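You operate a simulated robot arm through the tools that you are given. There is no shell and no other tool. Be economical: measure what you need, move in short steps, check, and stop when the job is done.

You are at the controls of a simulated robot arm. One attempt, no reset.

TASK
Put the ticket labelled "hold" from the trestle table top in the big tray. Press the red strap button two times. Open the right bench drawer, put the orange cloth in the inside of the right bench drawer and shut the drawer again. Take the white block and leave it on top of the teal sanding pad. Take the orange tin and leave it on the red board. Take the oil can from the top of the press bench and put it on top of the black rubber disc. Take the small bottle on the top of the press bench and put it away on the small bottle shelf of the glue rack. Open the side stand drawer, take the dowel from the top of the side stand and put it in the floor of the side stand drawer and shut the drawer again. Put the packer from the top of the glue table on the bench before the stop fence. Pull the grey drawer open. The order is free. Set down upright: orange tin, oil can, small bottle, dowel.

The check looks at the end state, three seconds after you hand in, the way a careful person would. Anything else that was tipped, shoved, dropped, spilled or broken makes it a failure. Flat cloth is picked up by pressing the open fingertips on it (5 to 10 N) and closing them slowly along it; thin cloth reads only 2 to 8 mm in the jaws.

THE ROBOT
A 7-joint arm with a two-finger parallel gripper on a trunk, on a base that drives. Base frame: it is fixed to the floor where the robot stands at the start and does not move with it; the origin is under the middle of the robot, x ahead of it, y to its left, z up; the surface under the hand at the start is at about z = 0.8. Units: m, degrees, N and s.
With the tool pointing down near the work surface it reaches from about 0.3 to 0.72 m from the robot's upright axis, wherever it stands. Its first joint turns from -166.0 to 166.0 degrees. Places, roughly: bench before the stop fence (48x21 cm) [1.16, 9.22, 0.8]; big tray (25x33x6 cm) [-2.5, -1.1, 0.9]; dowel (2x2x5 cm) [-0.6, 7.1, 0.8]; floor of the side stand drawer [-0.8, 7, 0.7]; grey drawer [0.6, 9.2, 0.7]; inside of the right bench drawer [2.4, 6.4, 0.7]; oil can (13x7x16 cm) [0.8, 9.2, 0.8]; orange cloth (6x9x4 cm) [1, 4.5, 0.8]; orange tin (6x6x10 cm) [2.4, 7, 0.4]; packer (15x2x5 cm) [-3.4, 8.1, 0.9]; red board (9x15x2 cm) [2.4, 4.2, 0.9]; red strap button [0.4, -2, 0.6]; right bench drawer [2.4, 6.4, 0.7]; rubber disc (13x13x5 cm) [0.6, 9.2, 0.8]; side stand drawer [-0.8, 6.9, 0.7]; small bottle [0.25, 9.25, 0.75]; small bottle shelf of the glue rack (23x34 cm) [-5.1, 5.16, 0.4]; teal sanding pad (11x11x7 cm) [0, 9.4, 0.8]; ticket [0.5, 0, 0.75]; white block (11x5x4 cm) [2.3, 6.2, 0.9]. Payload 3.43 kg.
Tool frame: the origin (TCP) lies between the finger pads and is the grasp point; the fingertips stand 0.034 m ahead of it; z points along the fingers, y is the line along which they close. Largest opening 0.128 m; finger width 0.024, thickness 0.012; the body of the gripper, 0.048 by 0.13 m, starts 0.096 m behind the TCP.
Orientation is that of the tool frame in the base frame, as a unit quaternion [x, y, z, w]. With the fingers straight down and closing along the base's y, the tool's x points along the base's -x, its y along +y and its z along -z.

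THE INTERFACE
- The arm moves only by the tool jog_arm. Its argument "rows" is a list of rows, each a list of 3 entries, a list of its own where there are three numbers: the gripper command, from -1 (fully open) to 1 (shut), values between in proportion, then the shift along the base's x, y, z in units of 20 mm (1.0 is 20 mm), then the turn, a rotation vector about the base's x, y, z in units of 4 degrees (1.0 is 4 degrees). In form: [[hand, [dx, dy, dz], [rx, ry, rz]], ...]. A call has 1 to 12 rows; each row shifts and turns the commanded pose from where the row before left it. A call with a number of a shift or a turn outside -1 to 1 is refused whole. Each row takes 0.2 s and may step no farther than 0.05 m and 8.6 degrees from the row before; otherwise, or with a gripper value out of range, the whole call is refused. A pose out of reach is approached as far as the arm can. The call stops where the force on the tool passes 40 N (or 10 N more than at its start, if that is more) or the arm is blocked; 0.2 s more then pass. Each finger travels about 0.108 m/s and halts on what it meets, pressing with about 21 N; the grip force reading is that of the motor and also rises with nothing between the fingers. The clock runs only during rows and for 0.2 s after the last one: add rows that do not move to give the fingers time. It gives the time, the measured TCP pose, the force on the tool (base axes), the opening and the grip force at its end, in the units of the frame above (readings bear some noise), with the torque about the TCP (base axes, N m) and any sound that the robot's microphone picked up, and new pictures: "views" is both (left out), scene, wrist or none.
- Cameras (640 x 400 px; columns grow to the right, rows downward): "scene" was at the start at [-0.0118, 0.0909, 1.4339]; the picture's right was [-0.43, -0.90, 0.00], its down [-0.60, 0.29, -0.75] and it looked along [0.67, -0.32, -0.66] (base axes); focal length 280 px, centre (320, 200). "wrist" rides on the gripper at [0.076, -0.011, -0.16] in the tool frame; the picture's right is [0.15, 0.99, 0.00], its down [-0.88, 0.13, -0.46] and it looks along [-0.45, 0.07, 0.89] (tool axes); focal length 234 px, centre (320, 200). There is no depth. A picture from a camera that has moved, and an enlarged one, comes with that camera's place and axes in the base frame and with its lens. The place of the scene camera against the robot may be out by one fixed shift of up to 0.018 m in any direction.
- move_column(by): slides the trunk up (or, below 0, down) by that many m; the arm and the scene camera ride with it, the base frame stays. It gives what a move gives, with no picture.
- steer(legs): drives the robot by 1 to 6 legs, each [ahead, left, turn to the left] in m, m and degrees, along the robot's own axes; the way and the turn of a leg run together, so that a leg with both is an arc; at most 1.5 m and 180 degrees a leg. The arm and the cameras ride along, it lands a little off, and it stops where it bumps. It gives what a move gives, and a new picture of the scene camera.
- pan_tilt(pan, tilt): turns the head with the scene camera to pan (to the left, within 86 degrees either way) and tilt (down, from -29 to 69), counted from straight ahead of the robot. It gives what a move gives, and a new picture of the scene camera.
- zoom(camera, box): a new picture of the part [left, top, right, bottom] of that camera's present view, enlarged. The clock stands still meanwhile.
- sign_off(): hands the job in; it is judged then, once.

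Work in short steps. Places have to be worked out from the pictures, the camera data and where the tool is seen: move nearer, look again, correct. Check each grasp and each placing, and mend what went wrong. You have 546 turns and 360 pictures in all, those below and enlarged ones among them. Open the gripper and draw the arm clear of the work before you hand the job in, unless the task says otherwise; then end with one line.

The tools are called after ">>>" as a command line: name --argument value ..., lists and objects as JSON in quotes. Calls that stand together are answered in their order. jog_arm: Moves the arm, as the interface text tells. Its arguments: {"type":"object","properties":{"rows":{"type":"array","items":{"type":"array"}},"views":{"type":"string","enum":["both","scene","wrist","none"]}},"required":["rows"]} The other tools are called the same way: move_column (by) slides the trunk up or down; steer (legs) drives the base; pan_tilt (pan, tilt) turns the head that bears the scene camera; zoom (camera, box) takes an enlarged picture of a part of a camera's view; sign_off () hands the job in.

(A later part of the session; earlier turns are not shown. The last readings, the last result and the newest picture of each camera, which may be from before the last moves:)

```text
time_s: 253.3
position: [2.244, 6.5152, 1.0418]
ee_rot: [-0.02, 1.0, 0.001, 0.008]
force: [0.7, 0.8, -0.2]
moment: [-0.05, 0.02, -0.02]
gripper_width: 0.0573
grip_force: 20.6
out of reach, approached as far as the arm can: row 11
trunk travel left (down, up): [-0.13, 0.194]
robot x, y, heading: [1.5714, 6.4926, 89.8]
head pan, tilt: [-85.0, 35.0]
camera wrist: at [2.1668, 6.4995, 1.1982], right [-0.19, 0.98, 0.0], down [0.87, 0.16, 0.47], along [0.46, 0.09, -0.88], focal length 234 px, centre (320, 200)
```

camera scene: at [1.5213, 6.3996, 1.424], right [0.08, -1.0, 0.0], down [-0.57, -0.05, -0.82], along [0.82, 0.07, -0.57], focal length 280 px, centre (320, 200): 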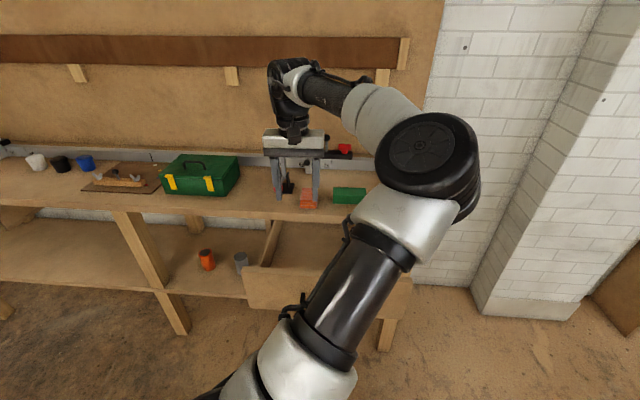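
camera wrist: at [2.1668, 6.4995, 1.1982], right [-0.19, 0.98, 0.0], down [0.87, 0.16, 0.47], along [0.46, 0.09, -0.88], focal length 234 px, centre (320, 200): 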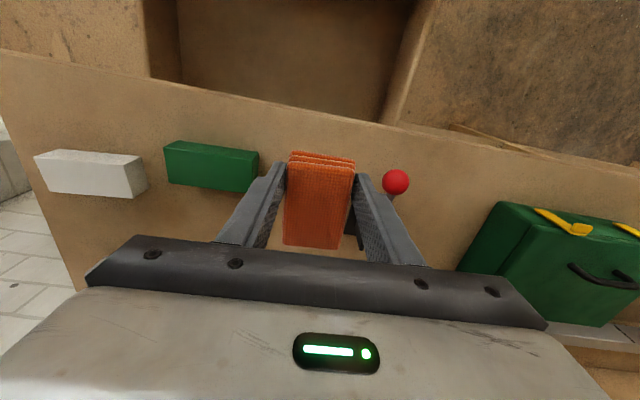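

Cloth held. The drawer opening spans y≈6.30–6.61, x≈2.02–2.21. I go over its middle, (2.105, 6.46).

>>> jog_arm --rows '[[0.7, [-1, -0.4, 0], [0, 0, 0]], [0.7, [-1, -0.4, 0], [0, 0, 0]], [0.7, [-1, -0.4, 0], [0, 0, 0]], [0.7, [-1, -0.4, 0], [0, 0, 0]], [0.7, [-1, -0.4, 0], [0, 0, 0]], [0.7, [-1, -0.4, 0], [0, 0, 0]], [0.7, [-0.95, -0.35, 0], [0, 0, 0]], [0.7, [0, 0, -1], [0, 0, 0]], [0.7, [0, 0, -1], [0, 0, 0]], [0.7, [0, 0, -1], [0, 0, 0]], [0.7, [0, 0, -1], [0, 0, 0]], [0.7, [0, 0, 0], [0, 0, 0]]]'

```text
time_s: 255.9
position: [2.1031, 6.4599, 0.9602]
ee_rot: [-0.02, 1.0, 0.001, 0.007]
force: [0.2, 0.5, 0.0]
moment: [-0.02, -0.03, -0.03]
gripper_width: 0.0569
grip_force: 21.0
trunk travel left (down, up): [-0.13, 0.194]
robot x, y, heading: [1.5694, 6.4941, 90.0]
head pan, tilt: [-85.0, 35.0]
camera scene: at [1.5214, 6.3996, 1.424], right [0.08, -1.0, 0.0], down [-0.57, -0.05, -0.82], along [0.82, 0.07, -0.57], focal length 280 px, centre (320, 200)
camera wrist: at [2.0264, 6.4449, 1.1174], right [-0.19, 0.98, 0.0], down [0.87, 0.16, 0.47], along [0.46, 0.09, -0.88], focal length 234 px, centre (320, 200)
```

scene: 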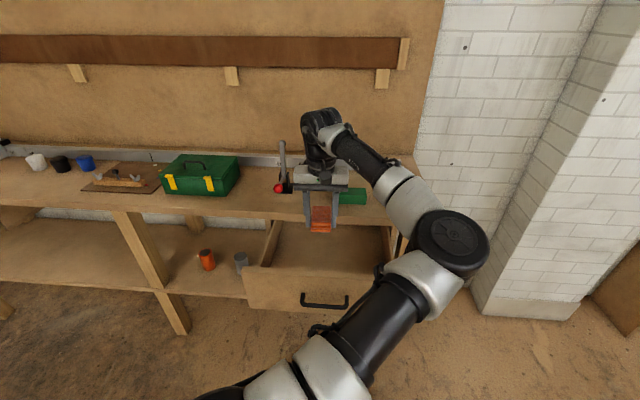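
wrist: 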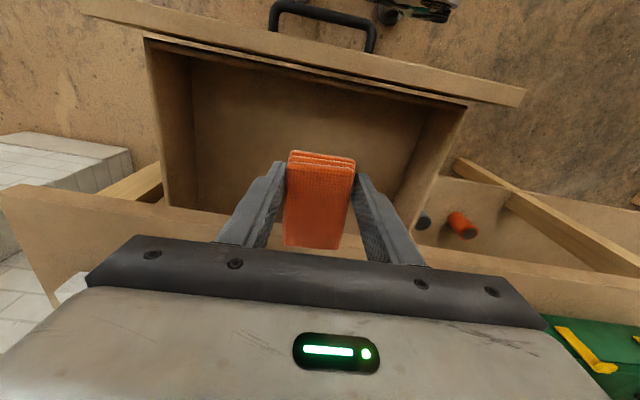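

Well centred over the drawer. I lower into it with force checks.

>>> jog_arm --rows '[[0.7, [0, 0, -1], [0, 0, 0]], [0.7, [0, 0, -1], [0, 0, 0]], [0.7, [0, 0, -1], [0, 0, 0]], [0.7, [0, 0, -1], [0, 0, 0]], [0.7, [0, 0, -1], [0, 0, 0]], [0.7, [0, 0, -1], [0, 0, 0]], [0.7, [0, 0, -1], [0, 0, 0]], [0.7, [0, 0, -0.5], [0, 0, 0]], [0.7, [0, 0, -0.5], [0, 0, 0]]]' --views "wrist"

```text
time_s: 257.9
position: [2.1056, 6.4604, 0.7968]
ee_rot: [-0.02, 1.0, 0.0, 0.008]
force: [0.0, -0.1, 0.0]
moment: [0.02, 0.01, -0.01]
gripper_width: 0.0571
grip_force: 21.4
trunk travel left (down, up): [-0.13, 0.194]
robot x, y, heading: [1.5694, 6.4943, 89.9]
head pan, tilt: [-85.0, 35.0]
camera wrist: at [2.0279, 6.4462, 0.9552], right [-0.19, 0.98, 0.0], down [0.87, 0.16, 0.47], along [0.46, 0.09, -0.88], focal length 234 px, centre (320, 200)
```

wrist: 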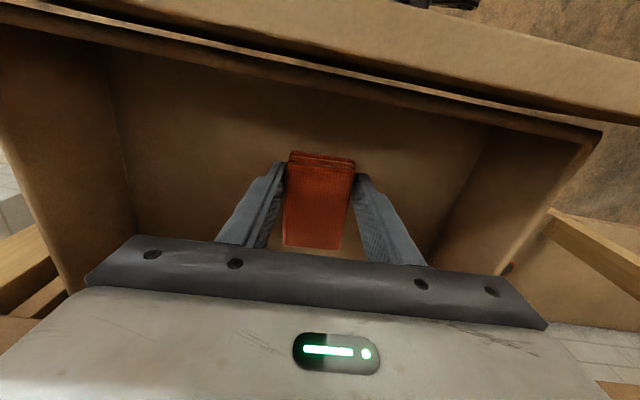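

>>> jog_arm --rows '[[0.7, [0, 0, -0.5], [0, 0, 0]], [0.7, [0, 0, -0.5], [0, 0, 0]], [0.7, [0, 0, -0.5], [0, 0, 0]], [0.7, [0, 0, -0.3], [0, 0, 0]], [0.7, [0, 0, -0.3], [0, 0, 0]], [0.7, [0, 0, -0.2], [0, 0, 0]]]' --views "none"

```text
time_s: 259.3
position: [2.1067, 6.461, 0.7536]
ee_rot: [-0.02, 1.0, 0.001, 0.008]
force: [-0.3, -0.1, -1.0]
moment: [0.0, 0.01, -0.03]
gripper_width: 0.057
grip_force: 20.7
trunk travel left (down, up): [-0.13, 0.194]
robot x, y, heading: [1.5722, 6.4951, 90.0]
head pan, tilt: [-85.0, 35.0]
```

>>> jog_arm --rows '[[0.7, [0, 0, -0.25], [0, 0, 0]], [0.7, [0, 0, -0.25], [0, 0, 0]], [0.7, [0, 0, -0.25], [0, 0, 0]], [0.7, [0, 0, -0.25], [0, 0, 0]], [0.7, [0, 0, -0.2], [0, 0, 0]]]' --views "wrist"

```text
time_s: 260.1
position: [2.1093, 6.4599, 0.7442]
ee_rot: [-0.02, 1.0, 0.002, 0.013]
force: [0.9, -0.6, 16.1]
moment: [-0.16, 0.24, 0.01]
gripper_width: 0.0569
grip_force: 21.3
trunk travel left (down, up): [-0.13, 0.194]
robot x, y, heading: [1.5702, 6.498, 90.0]
head pan, tilt: [-85.0, 35.0]
stopped in row 4: the force on the tool passed its limit at 45 N (the readings are from after the stop); the commanded pose is now the measured one
camera wrist: at [2.0295, 6.4453, 0.901], right [-0.19, 0.98, 0.0], down [0.86, 0.16, 0.48], along [0.47, 0.09, -0.88], focal length 234 px, centre (320, 200)
```

wrist: 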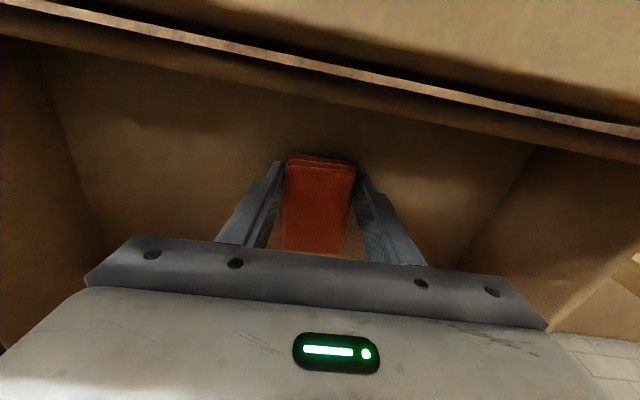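

Floor contact at 0.71. I release and rise straight out.

>>> jog_arm --rows '[[0.3, [0, 0, 0.1], [0, 0, 0]], [0, [0, 0, 0], [0, 0, 0]], [-0.2, [0, 0, 0], [0, 0, 0]], [-0.2, [0, 0, 0.5], [0, 0, 0]], [-0.2, [0, 0, 1], [0, 0, 0]], [-0.2, [0, 0, 1], [0, 0, 0]], [-0.2, [0, 0, 1], [0, 0, 0]], [-0.2, [0, 0, 1], [0, 0, 0]], [-0.2, [0, 0, 1], [0, 0, 0]], [-0.2, [0, 0, 1], [0, 0, 0]], [-0.2, [0, 0, 1], [0, 0, 0]], [-0.2, [0, 0, 1], [0, 0, 0]]]' --views "wrist"

```text
time_s: 262.7
position: [2.1086, 6.4594, 0.912]
ee_rot: [-0.02, 1.0, 0.001, 0.012]
force: [0.2, -0.1, -0.1]
moment: [0.0, 0.02, -0.01]
gripper_width: 0.0769
grip_force: 0.0
trunk travel left (down, up): [-0.13, 0.194]
robot x, y, heading: [1.5692, 6.4933, 89.9]
head pan, tilt: [-85.0, 35.0]
camera wrist: at [2.029, 6.4451, 1.0701], right [-0.19, 0.98, 0.0], down [0.86, 0.16, 0.48], along [0.47, 0.09, -0.88], focal length 234 px, centre (320, 200)
```

wrist: 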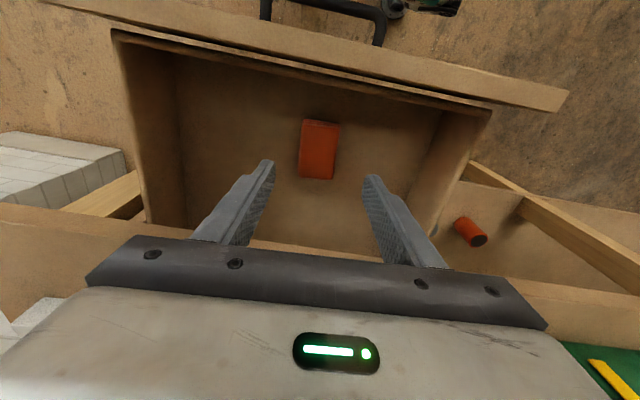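

The cloth lies flat in the drawer. To shut it I'll use the horizontal tool again, straddling the bar and pushing the face. Base back 0.14 m, hand up, rotate.

>>> jog_arm --rows '[[-0.2, [0, 0, 1], [0, 0, 0]], [-0.2, [0, 0, 1], [0, 0, 0]], [-0.2, [0, 0, 1], [0, 0, 0]], [0.2, [0, 0, 1], [0, 0, 0]], [0.2, [0, 0, 1], [0, 0, 0]]]' --views "none"

>>> steer --legs '[[0, 0.14, 0]]'

>>> jog_arm --rows '[[0.2, [-0.8, 0, 0], [-1, -1, 1]], [0.2, [-0.8, 0, 0], [-1, -1, 1]], [0.2, [-0.8, 0, 0], [-1, -1, 1]], [0.2, [-0.8, 0, 0], [-1, -1, 1]], [0.2, [-0.8, 0, 0], [-1, -1, 1]], [0.2, [0, 0, 0], [-1, -1, 1]], [0.2, [0, 0, 0], [-1, -1, 1]], [0.2, [0, 0, 0], [-1, -1, 1]], [0.2, [0, 0, 0], [-1, -1, 1]]]' --views "none"

```text
time_s: 263.9
position: [2.1079, 6.4609, 1.0147]
ee_rot: [-0.02, 1.0, 0.001, 0.011]
force: [-0.5, 0.0, 0.3]
moment: [-0.01, -0.01, 0.01]
gripper_width: 0.0512
grip_force: 0.2
trunk travel left (down, up): [-0.13, 0.194]
robot x, y, heading: [1.5705, 6.4955, 89.9]
head pan, tilt: [-85.0, 35.0]
```

```text
time_s: 265.9
position: [1.9714, 6.46, 1.0141]
ee_rot: [-0.02, 1.0, 0.001, 0.012]
force: [-1.0, 0.7, -0.3]
moment: [0.03, -0.03, -0.01]
gripper_width: 0.0513
grip_force: 0.0
trunk travel left (down, up): [-0.13, 0.194]
robot x, y, heading: [1.4353, 6.4992, 89.7]
head pan, tilt: [-85.0, 35.0]
camera scene: at [1.3842, 6.4, 1.424], right [0.08, -1.0, 0.0], down [-0.57, -0.05, -0.82], along [0.82, 0.07, -0.57], focal length 280 px, centre (320, 200)
```

scene: 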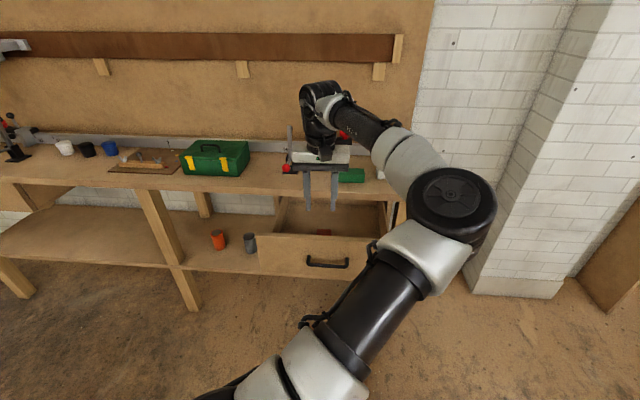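

```text
time_s: 267.9
position: [1.8901, 6.4611, 1.0127]
ee_rot: [-0.319, 0.846, -0.301, 0.302]
force: [1.1, -0.2, -0.5]
moment: [-0.01, -0.01, 0.02]
gripper_width: 0.0512
grip_force: 0.0
trunk travel left (down, up): [-0.13, 0.194]
robot x, y, heading: [1.4303, 6.4912, 90.0]
head pan, tilt: [-85.0, 35.0]
```

>>> jog_arm --rows '[[0.2, [0, -0.1, 0], [-1, -1, 1]], [0.2, [0, -0.1, 0], [-1, -1, 1]], [0.2, [0, -0.1, 0], [-1, -1, 1]], [0.2, [0, -0.1, 0], [-1, -1, 1]], [0.2, [0, -0.1, 0], [-1, -1, 1]], [0.2, [0, -0.1, 0], [-1, -1, 1]], [0.2, [0, -0.1, 0], [-1, -1, 1]], [0.2, [0, -0.1, 0], [-1, -1, 1]], [0.2, [0, 0, 0], [-0.33, -0.33, 0.33]]]' --views "none"

>>> move_column --by -0.05

>>> jog_arm --rows '[[0.2, [0, 0, -1], [0, 0, 0]], [0.2, [0, 0, -1], [0, 0, 0]], [0.2, [0, 0, -1], [0, 0, 0]], [0.2, [0, 0, -1], [0, 0, 0]], [0.2, [0, 0, -1], [0, 0, 0]], [0.2, [0, 0, -1], [0, 0, 0]]]' --views "wrist"

```text
time_s: 269.9
position: [1.9488, 6.4442, 1.0255]
ee_rot: [0.516, -0.483, 0.504, -0.496]
force: [-0.3, 0.1, -0.8]
moment: [-0.01, 0.02, -0.02]
gripper_width: 0.0513
grip_force: 0.1
out of reach, approached as far as the arm can: row 2, 3, 4, 5, 6
trunk travel left (down, up): [-0.13, 0.194]
robot x, y, heading: [1.4339, 6.4983, 89.7]
head pan, tilt: [-85.0, 35.0]
```

```text
time_s: 270.8
position: [1.9491, 6.4459, 0.9762]
ee_rot: [0.516, -0.485, 0.504, -0.495]
force: [0.3, 0.4, -0.5]
moment: [0.0, 0.0, 0.03]
gripper_width: 0.051
grip_force: 0.0
trunk travel left (down, up): [-0.08, 0.244]
robot x, y, heading: [1.4329, 6.496, 89.8]
head pan, tilt: [-85.0, 35.0]
```

```text
time_s: 272.2
position: [1.9498, 6.4438, 0.8546]
ee_rot: [0.516, -0.484, 0.504, -0.495]
force: [0.4, -0.2, -0.2]
moment: [0.0, 0.01, 0.02]
gripper_width: 0.0513
grip_force: 0.1
trunk travel left (down, up): [-0.08, 0.244]
robot x, y, heading: [1.4337, 6.4967, 90.1]
head pan, tilt: [-85.0, 35.0]
camera wrist: at [1.7919, 6.3657, 0.8686], right [0.0, -0.19, -0.98], down [-0.48, 0.86, -0.17], along [0.88, 0.47, -0.09], focal length 234 px, centre (320, 200)
```

wrist: 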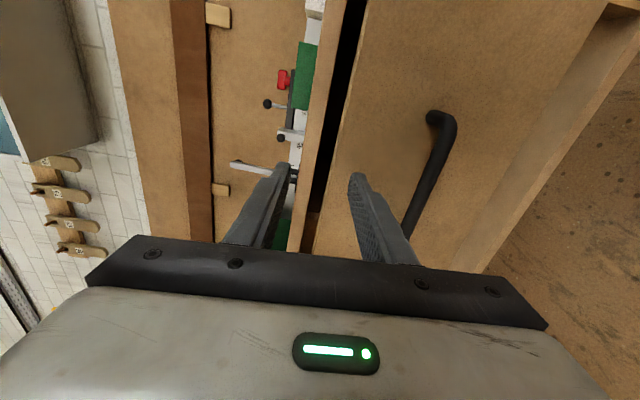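

The hand is too near the bar to lower directly. I back the base 0.07 m, lower to bar height, then look.

>>> steer --legs '[[0, 0.07, 0]]'

>>> jog_arm --rows '[[0.2, [0, 0, -1], [0, 0, 0]], [0.2, [0, 0, -1], [0, 0, 0]], [0.2, [0, 0, -1], [0, 0, 0]], [0.2, [0, 0, -1], [0, 0, 0]], [0.2, [0, 0, -0.2], [0, 0, 0]], [0.2, [0, 0, 0], [0, 0, 0]]]' --views "wrist"

```text
time_s: 273.5
position: [1.8803, 6.444, 0.8551]
ee_rot: [0.516, -0.484, 0.504, -0.495]
force: [1.0, 0.0, 0.3]
moment: [0.03, 0.02, -0.02]
gripper_width: 0.0516
grip_force: 0.0
trunk travel left (down, up): [-0.08, 0.244]
robot x, y, heading: [1.363, 6.4941, 89.7]
head pan, tilt: [-85.0, 35.0]
camera scene: at [1.3147, 6.4002, 1.374], right [0.08, -1.0, 0.0], down [-0.57, -0.05, -0.82], along [0.82, 0.07, -0.57], focal length 280 px, centre (320, 200)
```

scene: 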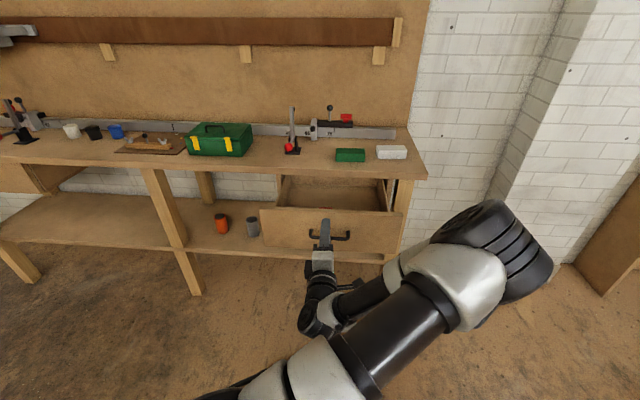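

```text
time_s: 274.9
position: [1.8818, 6.4449, 0.7704]
ee_rot: [0.516, -0.483, 0.505, -0.496]
force: [-0.6, -0.6, 0.8]
moment: [0.0, 0.06, 0.01]
gripper_width: 0.0514
grip_force: 0.0
trunk travel left (down, up): [-0.08, 0.244]
robot x, y, heading: [1.3644, 6.4983, 89.8]
head pan, tilt: [-85.0, 35.0]
camera wrist: at [1.7236, 6.3662, 0.7842], right [0.0, -0.19, -0.98], down [-0.48, 0.86, -0.17], along [0.88, 0.47, -0.09], focal length 234 px, centre (320, 200)
```

wrist: 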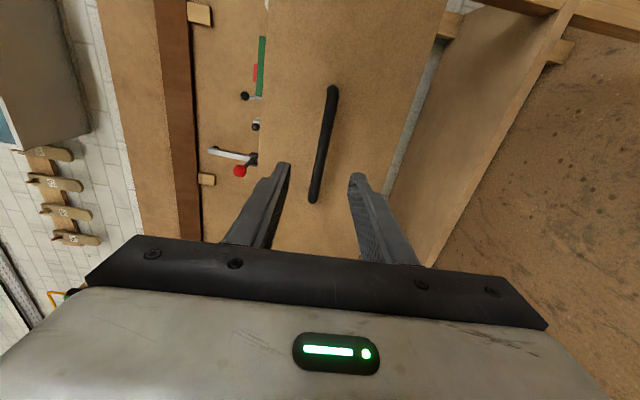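

Straddling the bar nicely. I push forward with the arm.

>>> jog_arm --rows '[[0.2, [1, 0, 0], [0, 0, 0]], [0.2, [1, 0, 0], [0, 0, 0]], [0.2, [1, 0, 0], [0, 0, 0]], [0.2, [1, 0, 0], [0, 0, 0]], [0.2, [1, 0, 0], [0, 0, 0]], [0.2, [1, 0, 0], [0, 0, 0]], [0.2, [1, 0, 0], [0, 0, 0]], [0.2, [1, 0, 0], [0, 0, 0]], [0.2, [1, 0, 0], [0, 0, 0]], [0.2, [1, 0, 0], [0, 0, 0]], [0.2, [1, 0, 0], [0, 0, 0]]]' --views "none"

```text
time_s: 277.3
position: [2.1011, 6.4445, 0.7704]
ee_rot: [0.516, -0.484, 0.504, -0.495]
force: [-0.1, 0.2, 0.2]
moment: [-0.01, 0.04, -0.02]
gripper_width: 0.051
grip_force: 0.1
trunk travel left (down, up): [-0.08, 0.244]
robot x, y, heading: [1.364, 6.4952, 90.0]
head pan, tilt: [-85.0, 35.0]
```

The drawer follows freely. I step the base 0.06 m closer and finish the push by arm.

>>> steer --legs '[[0, -0.06, 0]]'

>>> jog_arm --rows '[[0.2, [0.7, 0, 0], [0, 0, 0]], [0.2, [0.7, 0, 0], [0, 0, 0]], [0.2, [0.6, 0, 0], [0, 0, 0]], [0.2, [0.5, 0, 0], [0, 0, 0]], [0.2, [0.3, 0, 0], [0, 0, 0]]]' --views "wrist"

```text
time_s: 278.6
position: [2.1598, 6.4439, 0.7721]
ee_rot: [0.515, -0.485, 0.505, -0.494]
force: [0.4, 0.3, -0.9]
moment: [-0.01, 0.0, -0.01]
gripper_width: 0.0514
grip_force: 0.1
trunk travel left (down, up): [-0.08, 0.244]
robot x, y, heading: [1.4245, 6.4936, 89.7]
head pan, tilt: [-85.0, 35.0]
camera scene: at [1.3743, 6.4, 1.374], right [0.08, -1.0, 0.0], down [-0.57, -0.05, -0.82], along [0.82, 0.07, -0.57], focal length 280 px, centre (320, 200)
```

scene: 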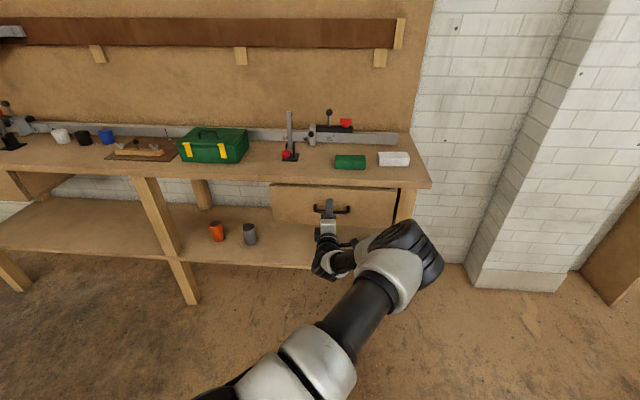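

```text
time_s: 279.6
position: [2.2054, 6.4432, 0.7667]
ee_rot: [0.516, -0.485, 0.503, -0.495]
force: [-24.3, -0.2, 3.7]
moment: [-0.12, -0.91, -0.22]
gripper_width: 0.0536
grip_force: 2.4
trunk travel left (down, up): [-0.08, 0.244]
robot x, y, heading: [1.4248, 6.493, 89.8]
head pan, tilt: [-85.0, 35.0]
stopped in row 5: the force on the tool passed its limit at 51 N (the readings are from after the stop); the commanded pose is now the measured one
camera wrist: at [2.0471, 6.3646, 0.7815], right [0.0, -0.19, -0.98], down [-0.48, 0.86, -0.16], along [0.88, 0.47, -0.09], focal length 234 px, centre (320, 200)
```

wrist: 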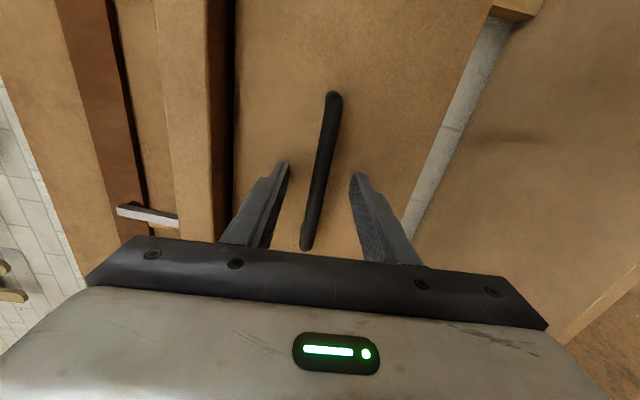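

The drawer is shut (same position as at first). Next, the orange tin on the lower shelf at about (2.43, 7.03). I back off and roll the tool 90° so the fingers close horizontally with the camera on top.

>>> steer --legs '[[0, 0.25, 0]]'

>>> jog_arm --rows '[[0.2, [0, 0, 0], [-1, 0, 0]], [0.2, [0, 0, 0], [-1, 0, 0]], [0.2, [0, 0, 0], [-1, 0, 0]], [0.2, [0, 0, 0], [-1, 0, 0]], [0.2, [0, 0, 0], [-1, 0, 0]], [0.2, [0, 0, 0], [-1, 0, 0]], [0.2, [0, 0, 0], [-1, 0, 0]], [0.2, [0, 0, 0], [-1, 0, 0]], [0.2, [0, 0, 0], [-1, 0, 0]], [0.2, [0, 0, 0], [-1, 0, 0]], [0.2, [0, 0, 0], [-1, 0, 0]], [0.2, [0, 0, 0], [-1, 0, 0]]]' --views "none"

```text
time_s: 282.6
position: [1.9571, 6.4467, 0.7678]
ee_rot: [0.518, -0.484, 0.503, -0.495]
force: [-0.3, 0.5, 0.4]
moment: [0.0, -0.04, 0.0]
gripper_width: 0.0511
grip_force: 0.1
trunk travel left (down, up): [-0.08, 0.244]
robot x, y, heading: [1.1752, 6.497, 90.1]
head pan, tilt: [-85.0, 35.0]
camera scene: at [1.124, 6.3999, 1.374], right [0.09, -1.0, 0.0], down [-0.57, -0.05, -0.82], along [0.82, 0.07, -0.57], focal length 280 px, centre (320, 200)
```

scene: 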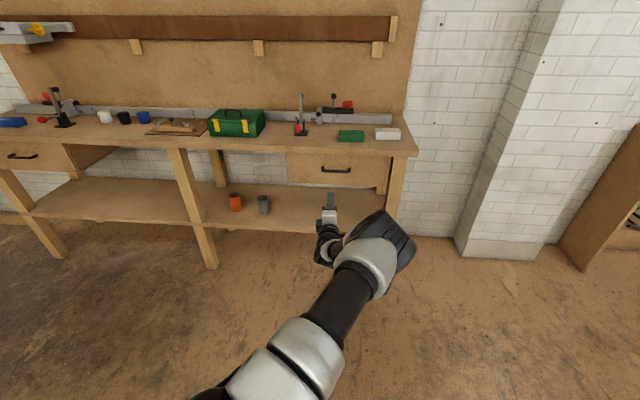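

```text
time_s: 285.2
position: [1.956, 6.4492, 0.7678]
ee_rot: [0.675, -0.237, 0.655, -0.242]
force: [0.1, -0.1, 0.4]
moment: [0.0, 0.01, -0.01]
gripper_width: 0.0513
grip_force: 0.0
trunk travel left (down, up): [-0.08, 0.244]
robot x, y, heading: [1.1755, 6.496, 90.3]
head pan, tilt: [-85.0, 35.0]
```

>>> jog_arm --rows '[[0, [-0.5, 0, 0], [-1, 0, 0]], [-0.5, [-0.5, 0, 0], [-1, 0, 0]], [-0.6, [-0.5, 0, 0], [-1, 0, 0]], [-0.6, [-0.5, 0, 0], [-1, 0, 0]], [-0.6, [-0.5, 0, 0], [-1, 0, 0]], [-0.6, [-0.5, 0, 0], [-1, 0, 0]], [-0.6, [-0.5, 0, 0], [-1, 0, 0]], [-0.6, [-0.5, 0, 0], [-1, 0, 0]], [-0.6, [-0.5, 0, 0], [-1, 0, 0]], [-0.6, [-0.5, 0, 0], [-1, 0, 0]], [-0.6, [0, 0, 0], [-0.5, 0, 0]]]'

```text
time_s: 287.6
position: [2.0086, 6.316, 0.8055]
ee_rot: [0.714, -0.055, 0.695, -0.071]
force: [0.4, -0.1, 0.6]
moment: [0.01, 0.02, 0.0]
gripper_width: 0.1023
grip_force: 0.2
out of reach, approached as far as the arm can: row 3, 4, 5, 6, 7, 8, 9, 10, 11
trunk travel left (down, up): [-0.08, 0.244]
robot x, y, heading: [1.1751, 6.4959, 89.9]
head pan, tilt: [-85.0, 35.0]
camera scene: at [1.1239, 6.3999, 1.374], right [0.09, -1.0, 0.0], down [-0.57, -0.05, -0.82], along [0.82, 0.07, -0.57], focal length 280 px, centre (320, 200)
camera wrist: at [1.8495, 6.3102, 0.8854], right [0.02, -1.0, -0.03], down [-0.48, 0.02, -0.88], along [0.88, 0.03, -0.48], focal length 234 px, centre (320, 200)
```

scene: 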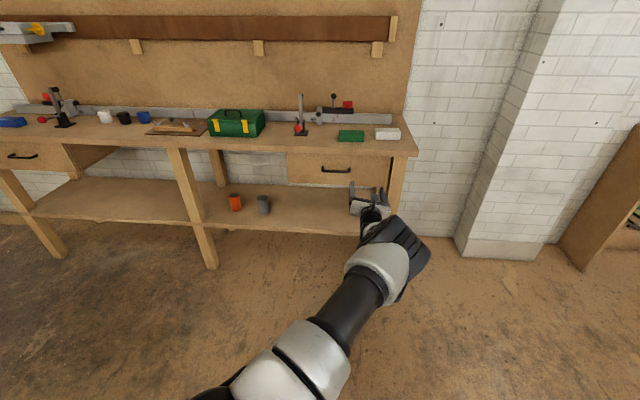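
wrist: 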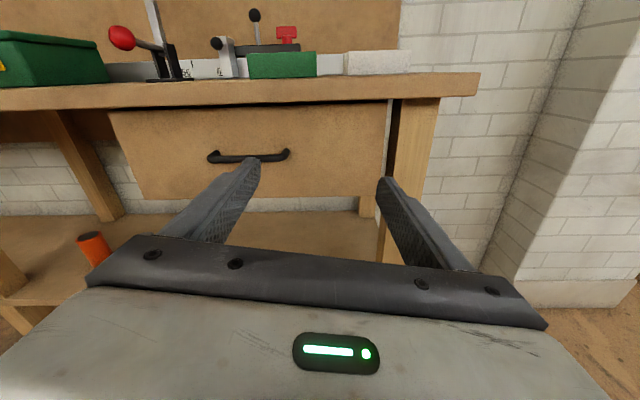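

The camera-on-top wrist pose is at the joint limit. I'll use the natural pose (camera below) with the tool tilted down instead, so I roll back the other way.

>>> jog_arm --rows '[[-0.6, [-0.4, 0.5, 0], [1, 0, 0]], [-0.6, [-0.4, 0.5, 0], [1, 0, 0]], [-0.6, [-0.4, 0.5, 0], [1, 0, 0]], [-0.6, [-0.4, 0.5, 0], [1, 0, 0]], [-0.6, [-0.4, 0.5, 0], [1, 0, 0]], [-0.6, [-0.4, 0.5, 0], [1, 0, 0]], [-0.6, [-0.4, 0.5, 0], [1, 0, 0]], [-0.6, [-0.4, 0.5, 0], [1, 0, 0]], [-0.6, [-0.4, 0.5, 0], [1, 0, 0]], [-0.6, [-0.4, 0.5, 0], [1, 0, 0]], [-0.6, [-0.4, 0.5, 0], [1, 0, 0]], [-0.6, [-0.4, 0.5, 0], [1, 0, 0]]]' --views "none"

>>> jog_arm --rows '[[-0.6, [0, 0, 0], [1, 0, 0]], [-0.6, [0, 0, 0], [1, 0, 0]], [-0.6, [0, 0, 0], [1, 0, 0]], [-0.6, [0, 0, 0], [1, 0, 0]], [-0.6, [0, 0, 0], [1, 0, 0]], [-0.6, [0, 0, 0], [1, 0, 0]], [-0.6, [0, 0, 0], [1, 0, 0]], [-0.6, [0, 0, 0], [1, 0, 0]], [-0.6, [0, 0, 0], [1, 0, 0]], [-0.6, [0, 0, 0], [1, 0, 0]], [-0.6, [0, 0, 0], [1, 0, 0]], [-0.6, [0, 0, 0], [1, 0, 0]]]' --views "none"

>>> jog_arm --rows '[[-0.6, [0, 0, 0], [1, 0, 0]], [-0.6, [0, 0, 0], [1, 0, 0]], [-0.6, [0, 0, 0], [1, 0, 0]], [-0.6, [0, 0, 0], [1, 0, 0]], [-0.6, [0, 0, 0], [1, 0, 0]], [-0.6, [0, 0, 0], [1, 0, 0]], [-0.6, [0, 0, 0], [1, 0, 0]], [-0.6, [0, 0, 0], [1, 0, 0]], [-0.6, [0, 0, 0], [1, 0, 0]], [-0.6, [0, 0, 0], [1, 0, 0]], [-0.6, [0, 0, 0], [1, 0, 0]], [-0.6, [0, 0, 0], [1, 0, 0]]]' --views "none"

```text
time_s: 290.2
position: [1.9128, 6.4348, 0.8068]
ee_rot: [0.624, -0.335, 0.611, -0.352]
force: [0.6, -0.3, 0.5]
moment: [0.0, 0.02, -0.03]
gripper_width: 0.1026
grip_force: 0.0
trunk travel left (down, up): [-0.08, 0.244]
robot x, y, heading: [1.18, 6.4954, 90.2]
head pan, tilt: [-85.0, 35.0]
```

```text
time_s: 292.8
position: [1.9124, 6.4358, 0.8061]
ee_rot: [-0.426, 0.554, -0.423, 0.576]
force: [0.2, -0.5, 0.6]
moment: [0.01, 0.02, 0.0]
gripper_width: 0.1025
grip_force: 0.0
trunk travel left (down, up): [-0.08, 0.244]
robot x, y, heading: [1.1734, 6.4921, 90.2]
head pan, tilt: [-85.0, 35.0]
```

```text
time_s: 295.4
position: [1.912, 6.4359, 0.8051]
ee_rot: [-0.156, 0.678, -0.159, 0.7]
force: [-0.4, -0.8, 0.1]
moment: [-0.01, 0.03, -0.02]
gripper_width: 0.1021
grip_force: 0.0
trunk travel left (down, up): [-0.08, 0.244]
robot x, y, heading: [1.1732, 6.4953, 90.0]
head pan, tilt: [-85.0, 35.0]
```

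>>> jog_arm --rows '[[-0.6, [0, 0, 0], [1, 0, 0]], [-0.6, [0, 0, 0], [1, 0, 0]], [-0.6, [0, 0, 0], [1, 0, 0]], [-0.6, [0, 0, 0], [1, 0, 0]], [-0.6, [0, 0, 0], [1, 0, 0]], [-0.6, [0, 0, 0], [1, 0, 0]], [-0.6, [0, 0, 0], [0.5, 0, 0]], [-0.6, [0, 0, 0], [0, 1, 0]], [-0.6, [0, 0, 0], [0, 1, 0]], [-0.6, [0, 0, 0], [0, 1, 0]], [-0.6, [0, 0, 0], [0, 1, 0]], [-0.6, [0, 0, 0], [0, 1, 0]]]' --views "none"

>>> jog_arm --rows '[[-0.6, [0, 0, 0], [0, 1, 0]], [-0.6, [0, 0, 0], [0, 1, 0]], [-0.6, [0, 0, 0], [0, 1, 0]], [-0.6, [0, 0, 0], [0, 1, 0]]]' --views "wrist"

```text
time_s: 298.0
position: [1.912, 6.4371, 0.8055]
ee_rot: [0.005, 0.811, -0.005, 0.585]
force: [-0.5, 0.1, 0.2]
moment: [0.02, -0.01, 0.01]
gripper_width: 0.1024
grip_force: 0.1
trunk travel left (down, up): [-0.08, 0.244]
robot x, y, heading: [1.1755, 6.4962, 90.2]
head pan, tilt: [-85.0, 35.0]
```

```text
time_s: 299.0
position: [1.912, 6.4364, 0.8063]
ee_rot: [0.003, 0.884, -0.005, 0.467]
force: [-0.3, 0.2, -0.6]
moment: [0.01, -0.02, -0.01]
gripper_width: 0.1023
grip_force: 0.0
trunk travel left (down, up): [-0.08, 0.244]
robot x, y, heading: [1.1735, 6.4958, 90.4]
head pan, tilt: [-85.0, 35.0]
camera wrist: at [1.7371, 6.4276, 0.8328], right [-0.07, 0.99, -0.13], down [0.12, 0.13, 0.98], along [0.99, 0.06, -0.13], focal length 234 px, centre (320, 200)
```

wrist: 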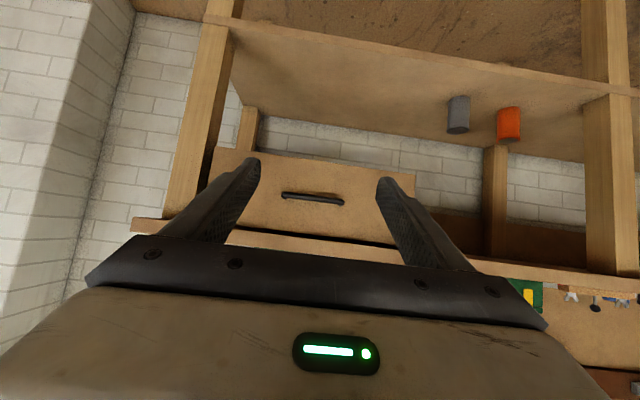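

Tool is tilted 34° below horizontal. The bench leg stands at y≈7.03+ in front of the tin (tin ≈ (2.42, 7.04)), so I'll approach diagonally at about 42° from the -y side. First I bring the hand in and yaw it.

>>> jog_arm --rows '[[-0.6, [-1, 1, 0], [0, 0, 1]], [-0.6, [-1, 1, 0], [0, 0, 1]], [-0.6, [-1, 1, 0], [0, 0, 1]], [-0.6, [-1, 1, 0], [0, 0, 1]], [-0.6, [-1, 1, 0], [0, 0, 1]], [-0.6, [-1, 1, 0], [0, 0, 1]], [-0.6, [-1, 1, 0], [0, 0, 1]], [-0.6, [-1, 1, 0], [0, 0, 1]], [-0.6, [-1, 1, 0], [0, 0, 1]], [-0.6, [-1, 1, 0], [0, 0, 1]], [-0.6, [-1, 1, 0], [0, 0, 0.5]]]' --views "none"

```text
time_s: 301.4
position: [1.6911, 6.6579, 0.8062]
ee_rot: [-0.313, 0.827, 0.163, 0.437]
force: [-0.6, -0.2, 0.5]
moment: [0.02, 0.03, 0.01]
gripper_width: 0.1023
grip_force: 0.1
trunk travel left (down, up): [-0.08, 0.244]
robot x, y, heading: [1.172, 6.4987, 90.2]
head pan, tilt: [-85.0, 35.0]
```

Yaw is 41°. I lower here in free space: column down 8 cm, then jog down.

>>> move_column --by -0.08

>>> jog_arm --rows '[[-0.6, [0, 0, -1], [0, 0, 0]], [-0.6, [0, 0, -1], [0, 0, 0]], [-0.6, [0, 0, -1], [0, 0, 0]], [-0.6, [0, 0, -1], [0, 0, 0]], [-0.6, [0, 0, -1], [0, 0, 0]], [-0.6, [0, 0, -1], [0, 0, 0]], [-0.6, [0, 0, -1], [0, 0, 0]], [-0.6, [0, 0, -1], [0, 0, 0]], [-0.6, [0, 0, -1], [0, 0, 0]], [-0.6, [0, 0, -1], [0, 0, 0]]]' --views "wrist"

```text
time_s: 302.6
position: [1.6913, 6.6567, 0.7274]
ee_rot: [-0.313, 0.827, 0.163, 0.438]
force: [0.3, 0.7, -0.6]
moment: [0.01, -0.01, -0.01]
gripper_width: 0.1023
grip_force: 0.0
trunk travel left (down, up): [0.0, 0.324]
robot x, y, heading: [1.1738, 6.4983, 90.2]
head pan, tilt: [-85.0, 35.0]
```

```text
time_s: 304.8
position: [1.691, 6.6566, 0.5264]
ee_rot: [-0.314, 0.827, 0.163, 0.437]
force: [-0.1, -0.2, -0.1]
moment: [0.0, -0.03, 0.0]
gripper_width: 0.1023
grip_force: 0.0
trunk travel left (down, up): [0.0, 0.324]
robot x, y, heading: [1.1751, 6.4924, 90.1]
head pan, tilt: [-85.0, 35.0]
camera wrist: at [1.5668, 6.5327, 0.5531], right [-0.71, 0.69, -0.13], down [0.0, 0.18, 0.98], along [0.7, 0.7, -0.13], focal length 234 px, centre (320, 200)
```

wrist: 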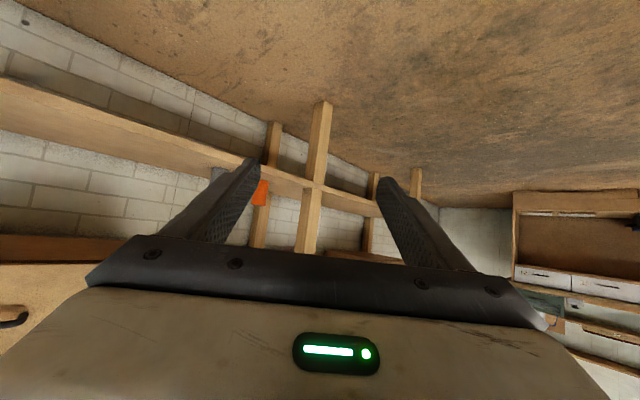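

>>> jog_arm --rows '[[-0.6, [0, 0, -1], [0, 0, 0]], [-0.6, [0, 0, -1], [0, 0, 0]], [-0.6, [0, 0, -1], [0, 0, 0]], [-0.6, [0, 0, -1], [0, 0, 0]]]' --views "none"

>>> steer --legs '[[0.0, -0.4, 0]]'

>>> jog_arm --rows '[[-0.6, [0, 0, 0], [0, 0, 0]]]' --views "wrist"

```text
time_s: 305.8
position: [1.6946, 6.6567, 0.5127]
ee_rot: [-0.313, 0.827, 0.163, 0.437]
force: [-0.1, -0.6, -0.2]
moment: [0.01, 0.0, -0.02]
gripper_width: 0.1025
grip_force: 0.0
out of reach, approached as far as the arm can: row 1, 2, 3, 4
trunk travel left (down, up): [0.0, 0.324]
robot x, y, heading: [1.1715, 6.4947, 90.2]
head pan, tilt: [-85.0, 35.0]
```

```text
time_s: 310.1
position: [2.0864, 6.6565, 0.512]
ee_rot: [-0.312, 0.828, 0.162, 0.437]
force: [0.6, -0.2, 0.5]
moment: [-0.01, 0.02, -0.01]
gripper_width: 0.1023
grip_force: 0.0
trunk travel left (down, up): [0.0, 0.324]
robot x, y, heading: [1.5663, 6.4947, 89.9]
head pan, tilt: [-85.0, 35.0]
camera scene: at [1.5149, 6.4005, 1.294], right [0.09, -1.0, 0.0], down [-0.57, -0.05, -0.82], along [0.82, 0.07, -0.57], focal length 280 px, centre (320, 200)
```

scene: 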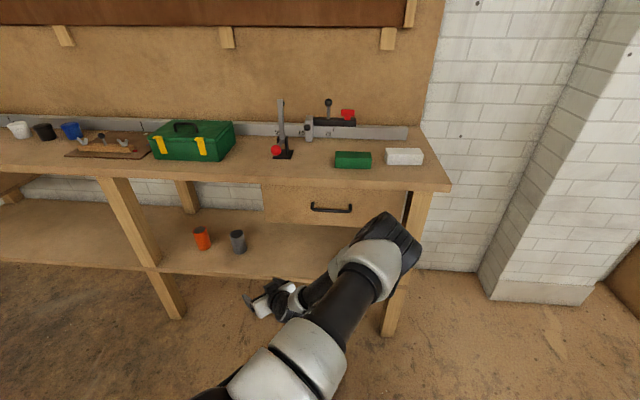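

```text
time_s: 310.5
position: [2.0856, 6.6559, 0.5117]
ee_rot: [-0.312, 0.828, 0.161, 0.437]
force: [0.7, 0.4, 0.2]
moment: [0.0, -0.02, 0.0]
gripper_width: 0.1025
grip_force: 0.0
trunk travel left (down, up): [0.0, 0.324]
robot x, y, heading: [1.5641, 6.4984, 89.8]
head pan, tilt: [-85.0, 35.0]
camera wrist: at [1.9615, 6.5325, 0.5388], right [-0.71, 0.69, -0.13], down [0.0, 0.18, 0.98], along [0.7, 0.7, -0.13], focal length 234 px, centre (320, 200)
```

wrist: 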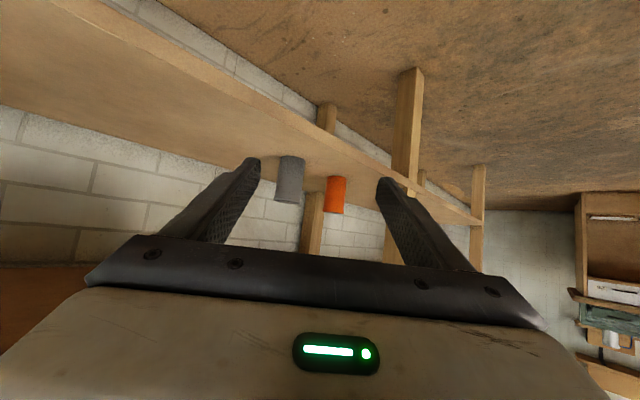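

The tin spans z≈0.375–0.479 at about (2.42, 7.05). Reach floor here is z≈0.51, so I test whether going further out lets me go lower.

>>> jog_arm --rows '[[-0.6, [0.74, 0.67, 0], [0, 0, 0]], [-0.6, [0.74, 0.67, 0], [0, 0, 0]], [-0.6, [0.74, 0.67, 0], [0, 0, 0]], [-0.6, [0.74, 0.67, 0], [0, 0, 0]], [-0.6, [0.74, 0.67, 0], [0, 0, 0]], [-0.6, [0, 0, -0.8], [0, 0, 0]], [-0.6, [0, 0, -0.8], [0, 0, 0]], [-0.6, [0, 0, -0.8], [0, 0, 0]]]' --views "wrist"

```text
time_s: 312.3
position: [2.1591, 6.7223, 0.5101]
ee_rot: [-0.313, 0.828, 0.162, 0.436]
force: [0.4, 0.0, -0.8]
moment: [0.0, -0.01, 0.0]
gripper_width: 0.1022
grip_force: 0.1
out of reach, approached as far as the arm can: row 6, 7, 8
trunk travel left (down, up): [0.0, 0.324]
robot x, y, heading: [1.5613, 6.4945, 90.0]
head pan, tilt: [-85.0, 35.0]
camera wrist: at [2.035, 6.5995, 0.5384], right [-0.71, 0.69, -0.13], down [0.0, 0.18, 0.98], along [0.7, 0.7, -0.13], focal length 234 px, centre (320, 200)
```

wrist: 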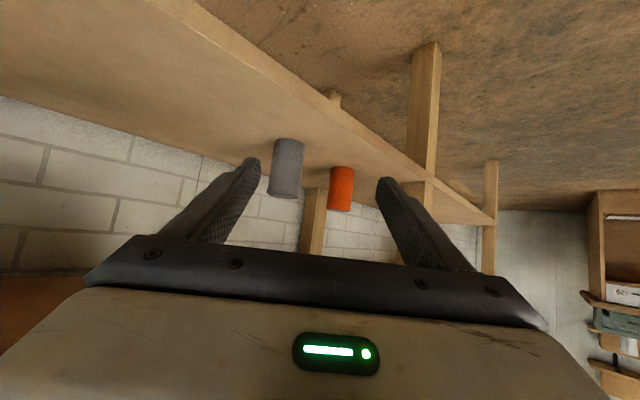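

The height limit comes from the wrist, so I steepen the tool by 16° and try again.

>>> jog_arm --rows '[[-0.6, [0, 0, 0], [-0.66, 0.75, 0]], [-0.6, [0, 0, 0], [-0.66, 0.75, 0]], [-0.6, [0, 0, 0], [-0.66, 0.75, 0]], [-0.6, [0, 0, 0], [-0.66, 0.75, 0]], [-0.6, [0, 0, -0.8], [0, 0, 0]], [-0.6, [0, 0, -0.8], [0, 0, 0]], [-0.6, [0, 0, -0.8], [0, 0, 0]], [-0.6, [0, 0, -0.4], [0, 0, 0]]]' --views "wrist"

```text
time_s: 314.1
position: [2.1562, 6.7236, 0.4668]
ee_rot: [-0.334, 0.88, 0.118, 0.317]
force: [0.5, -0.9, 0.0]
moment: [-0.02, 0.0, -0.02]
gripper_width: 0.1024
grip_force: 0.1
out of reach, approached as far as the arm can: row 7, 8
trunk travel left (down, up): [0.0, 0.324]
robot x, y, heading: [1.5678, 6.4972, 89.6]
head pan, tilt: [-85.0, 35.0]
camera wrist: at [2.044, 6.6096, 0.5408], right [-0.74, 0.67, -0.1], down [0.2, 0.36, 0.91], along [0.64, 0.65, -0.4], focal length 234 px, centre (320, 200)
```

wrist: 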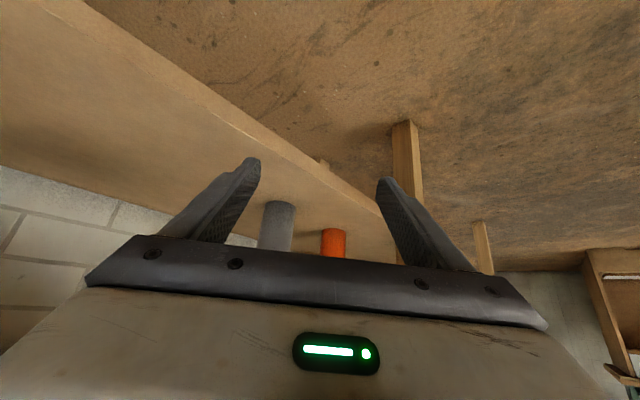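

At z 0.467 with 50° tilt the fingers overlap the tin's top 4 cm – enough. Tin refined to (2.41, 7.046). I drive the base diagonally to bring the TCP to about (2.30, 6.94).

>>> steer --legs '[[0.216, -0.144, 0]]'

>>> jog_arm --rows '[[-0.6, [0, 0, 0], [0, 0, 0]]]' --views "wrist"

```text
time_s: 316.1
position: [2.3016, 6.938, 0.4672]
ee_rot: [-0.332, 0.881, 0.116, 0.318]
force: [-0.1, 0.5, -0.1]
moment: [-0.02, -0.04, 0.01]
gripper_width: 0.1022
grip_force: 0.1
trunk travel left (down, up): [0.0, 0.324]
robot x, y, heading: [1.707, 6.7139, 89.8]
head pan, tilt: [-85.0, 35.0]
camera scene: at [1.6586, 6.6169, 1.294], right [0.08, -1.0, 0.0], down [-0.57, -0.05, -0.82], along [0.82, 0.07, -0.57], focal length 280 px, centre (320, 200)
```

scene: 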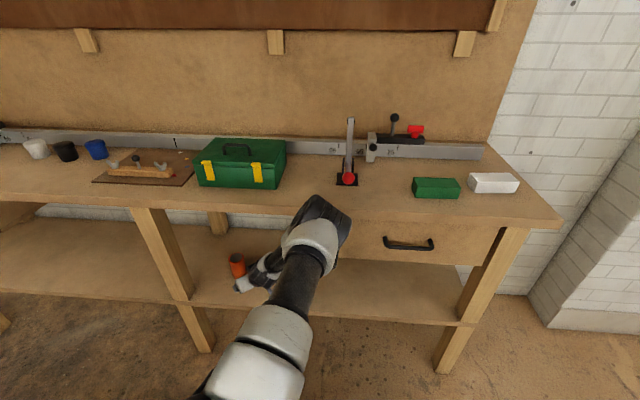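

```text
time_s: 316.6
position: [2.3028, 6.9379, 0.4663]
ee_rot: [-0.331, 0.881, 0.116, 0.317]
force: [-0.5, 0.7, 0.0]
moment: [0.01, 0.0, 0.03]
gripper_width: 0.1024
grip_force: 0.0
trunk travel left (down, up): [0.0, 0.324]
robot x, y, heading: [1.7084, 6.7129, 89.8]
head pan, tilt: [-85.0, 35.0]
camera wrist: at [2.1884, 6.8242, 0.5409], right [-0.74, 0.67, -0.1], down [0.2, 0.36, 0.91], along [0.65, 0.65, -0.4], focal length 234 px, centre (320, 200)
```

wrist: 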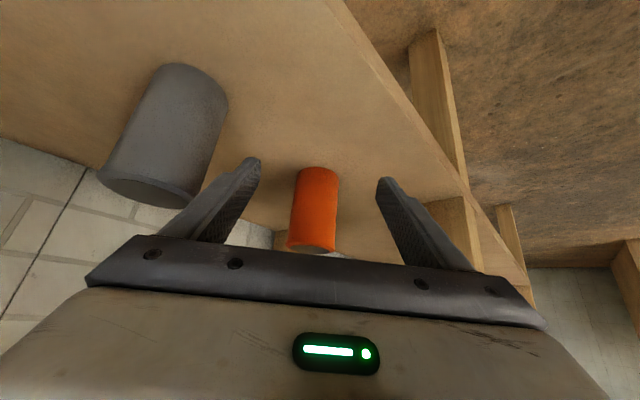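

The tin is centred between the fingers, with about 4 cm clearance to the grey can. I advance along the heading.

>>> jog_arm --rows '[[-0.6, [0.73, 0.71, 0], [0, 0, 0]], [-0.6, [0.73, 0.71, 0], [0, 0, 0]], [-0.6, [0.73, 0.71, 0], [0, 0, 0]], [-0.6, [0.73, 0.71, 0], [0, 0, 0]], [-0.6, [0.73, 0.71, 0], [0, 0, 0]], [-0.6, [0, 0, 0], [0, 0, 0]]]'

```text
time_s: 317.9
position: [2.3324, 6.9826, 0.4802]
ee_rot: [-0.332, 0.881, 0.115, 0.317]
force: [-0.3, 0.1, 0.3]
moment: [0.0, -0.02, 0.0]
gripper_width: 0.1022
grip_force: 0.0
out of reach, approached as far as the arm can: row 1, 2, 3, 4, 5
trunk travel left (down, up): [0.0, 0.324]
robot x, y, heading: [1.7095, 6.7153, 89.8]
head pan, tilt: [-85.0, 35.0]
camera scene: at [1.6586, 6.6169, 1.294], right [0.08, -1.0, 0.0], down [-0.57, -0.05, -0.82], along [0.82, 0.07, -0.57], focal length 280 px, centre (320, 200)
camera wrist: at [2.219, 6.8684, 0.5537], right [-0.73, 0.67, -0.1], down [0.2, 0.36, 0.91], along [0.65, 0.65, -0.4], focal length 234 px, centre (320, 200)
```

scene: 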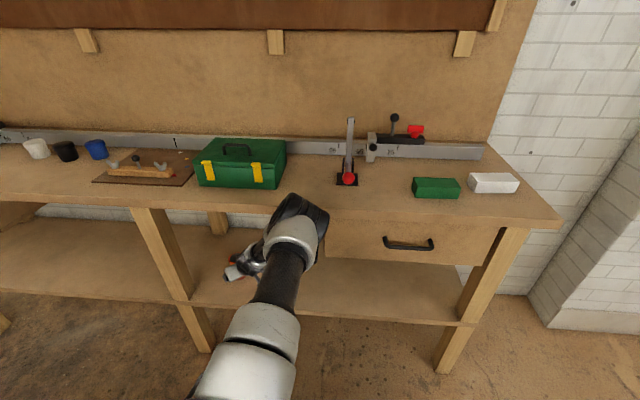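
wrist: 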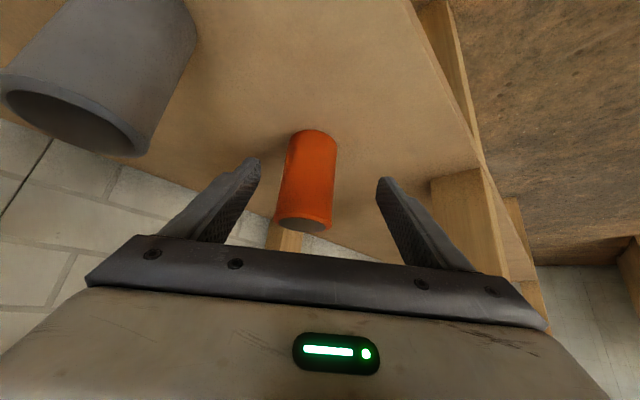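

The reach limit lifted the hand a bit. Before moving the base closer, I check the elbow's clearance to the bench edge.

>>> zoom --camera "scene" --box '[180, 170, 380, 320]'

```text
2.67 times, centred on (280, 245) of scene
camera zoom: at [1.6586, 6.6169, 1.294], right [0.08, -1.0, 0.0], down [-0.57, -0.05, -0.82], along [0.82, 0.07, -0.57], focal length 747 px, centre (427, 80)
```

zoom: 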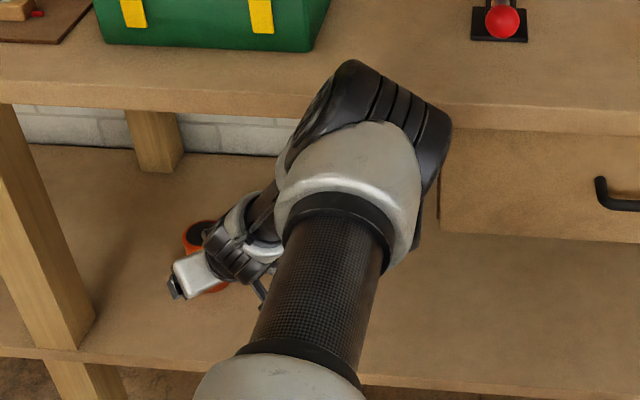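

I look at the whole arm to understand its geometry.

>>> pan_tilt --pan -70 --tilt 62

```text
time_s: 318.9
position: [2.3327, 6.9827, 0.478]
ee_rot: [-0.332, 0.881, 0.116, 0.318]
force: [0.5, -0.3, -0.3]
moment: [0.01, -0.03, -0.03]
gripper_width: 0.1024
grip_force: 0.1
trunk travel left (down, up): [0.0, 0.324]
robot x, y, heading: [1.7097, 6.7111, 89.8]
head pan, tilt: [-70.0, 62.0]
camera scene: at [1.6315, 6.6313, 1.2574], right [0.34, -0.94, 0.0], down [-0.83, -0.3, -0.47], along [0.44, 0.16, -0.88], focal length 280 px, centre (320, 200)
```

scene: 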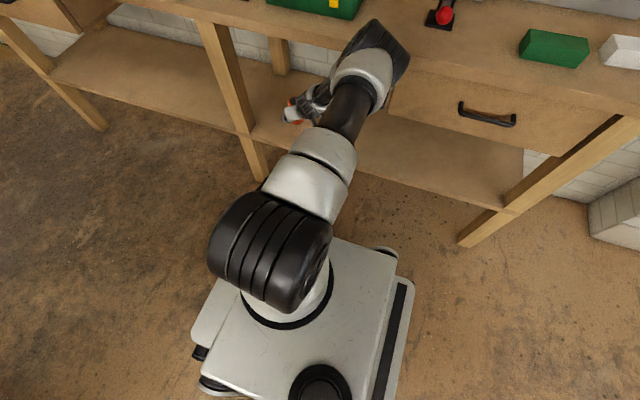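

The elbow sits right at the bench edge, so I can't come closer in x. Instead I'll re-park the base about 0.18 m further along +y, so the arm reaches more squarely. First I retract the hand from the shelf.

>>> jog_arm --rows '[[-0.6, [-0.73, -0.71, 0], [0, 0, 0]], [-0.6, [-0.73, -0.71, 0], [0, 0, 0]], [-0.6, [-0.73, -0.71, 0], [0, 0, 0]], [-0.6, [-0.73, -0.71, 0], [0, 0, 0]], [-0.6, [-0.73, -0.71, 0], [0, 0, 0]], [-0.6, [-0.73, -0.8, 0], [0, 0, 0]], [-0.6, [-0.73, -0.9, 0], [0, 0, 0]], [-0.6, [-0.73, -1, 0], [0, 0, 0]], [-0.6, [-0.73, -1, 0], [0, 0, 0]], [-0.6, [-0.73, -1, 0], [0, 0, 0]], [-0.6, [-0.73, -1, 0], [0, 0, 0]]]' --views "none"

```text
time_s: 321.3
position: [2.1731, 6.7961, 0.4802]
ee_rot: [-0.332, 0.881, 0.117, 0.317]
force: [0.3, -0.5, -0.2]
moment: [-0.04, 0.01, -0.02]
gripper_width: 0.1023
grip_force: 0.1
trunk travel left (down, up): [0.0, 0.324]
robot x, y, heading: [1.7091, 6.7145, 89.6]
head pan, tilt: [-70.0, 62.0]
```

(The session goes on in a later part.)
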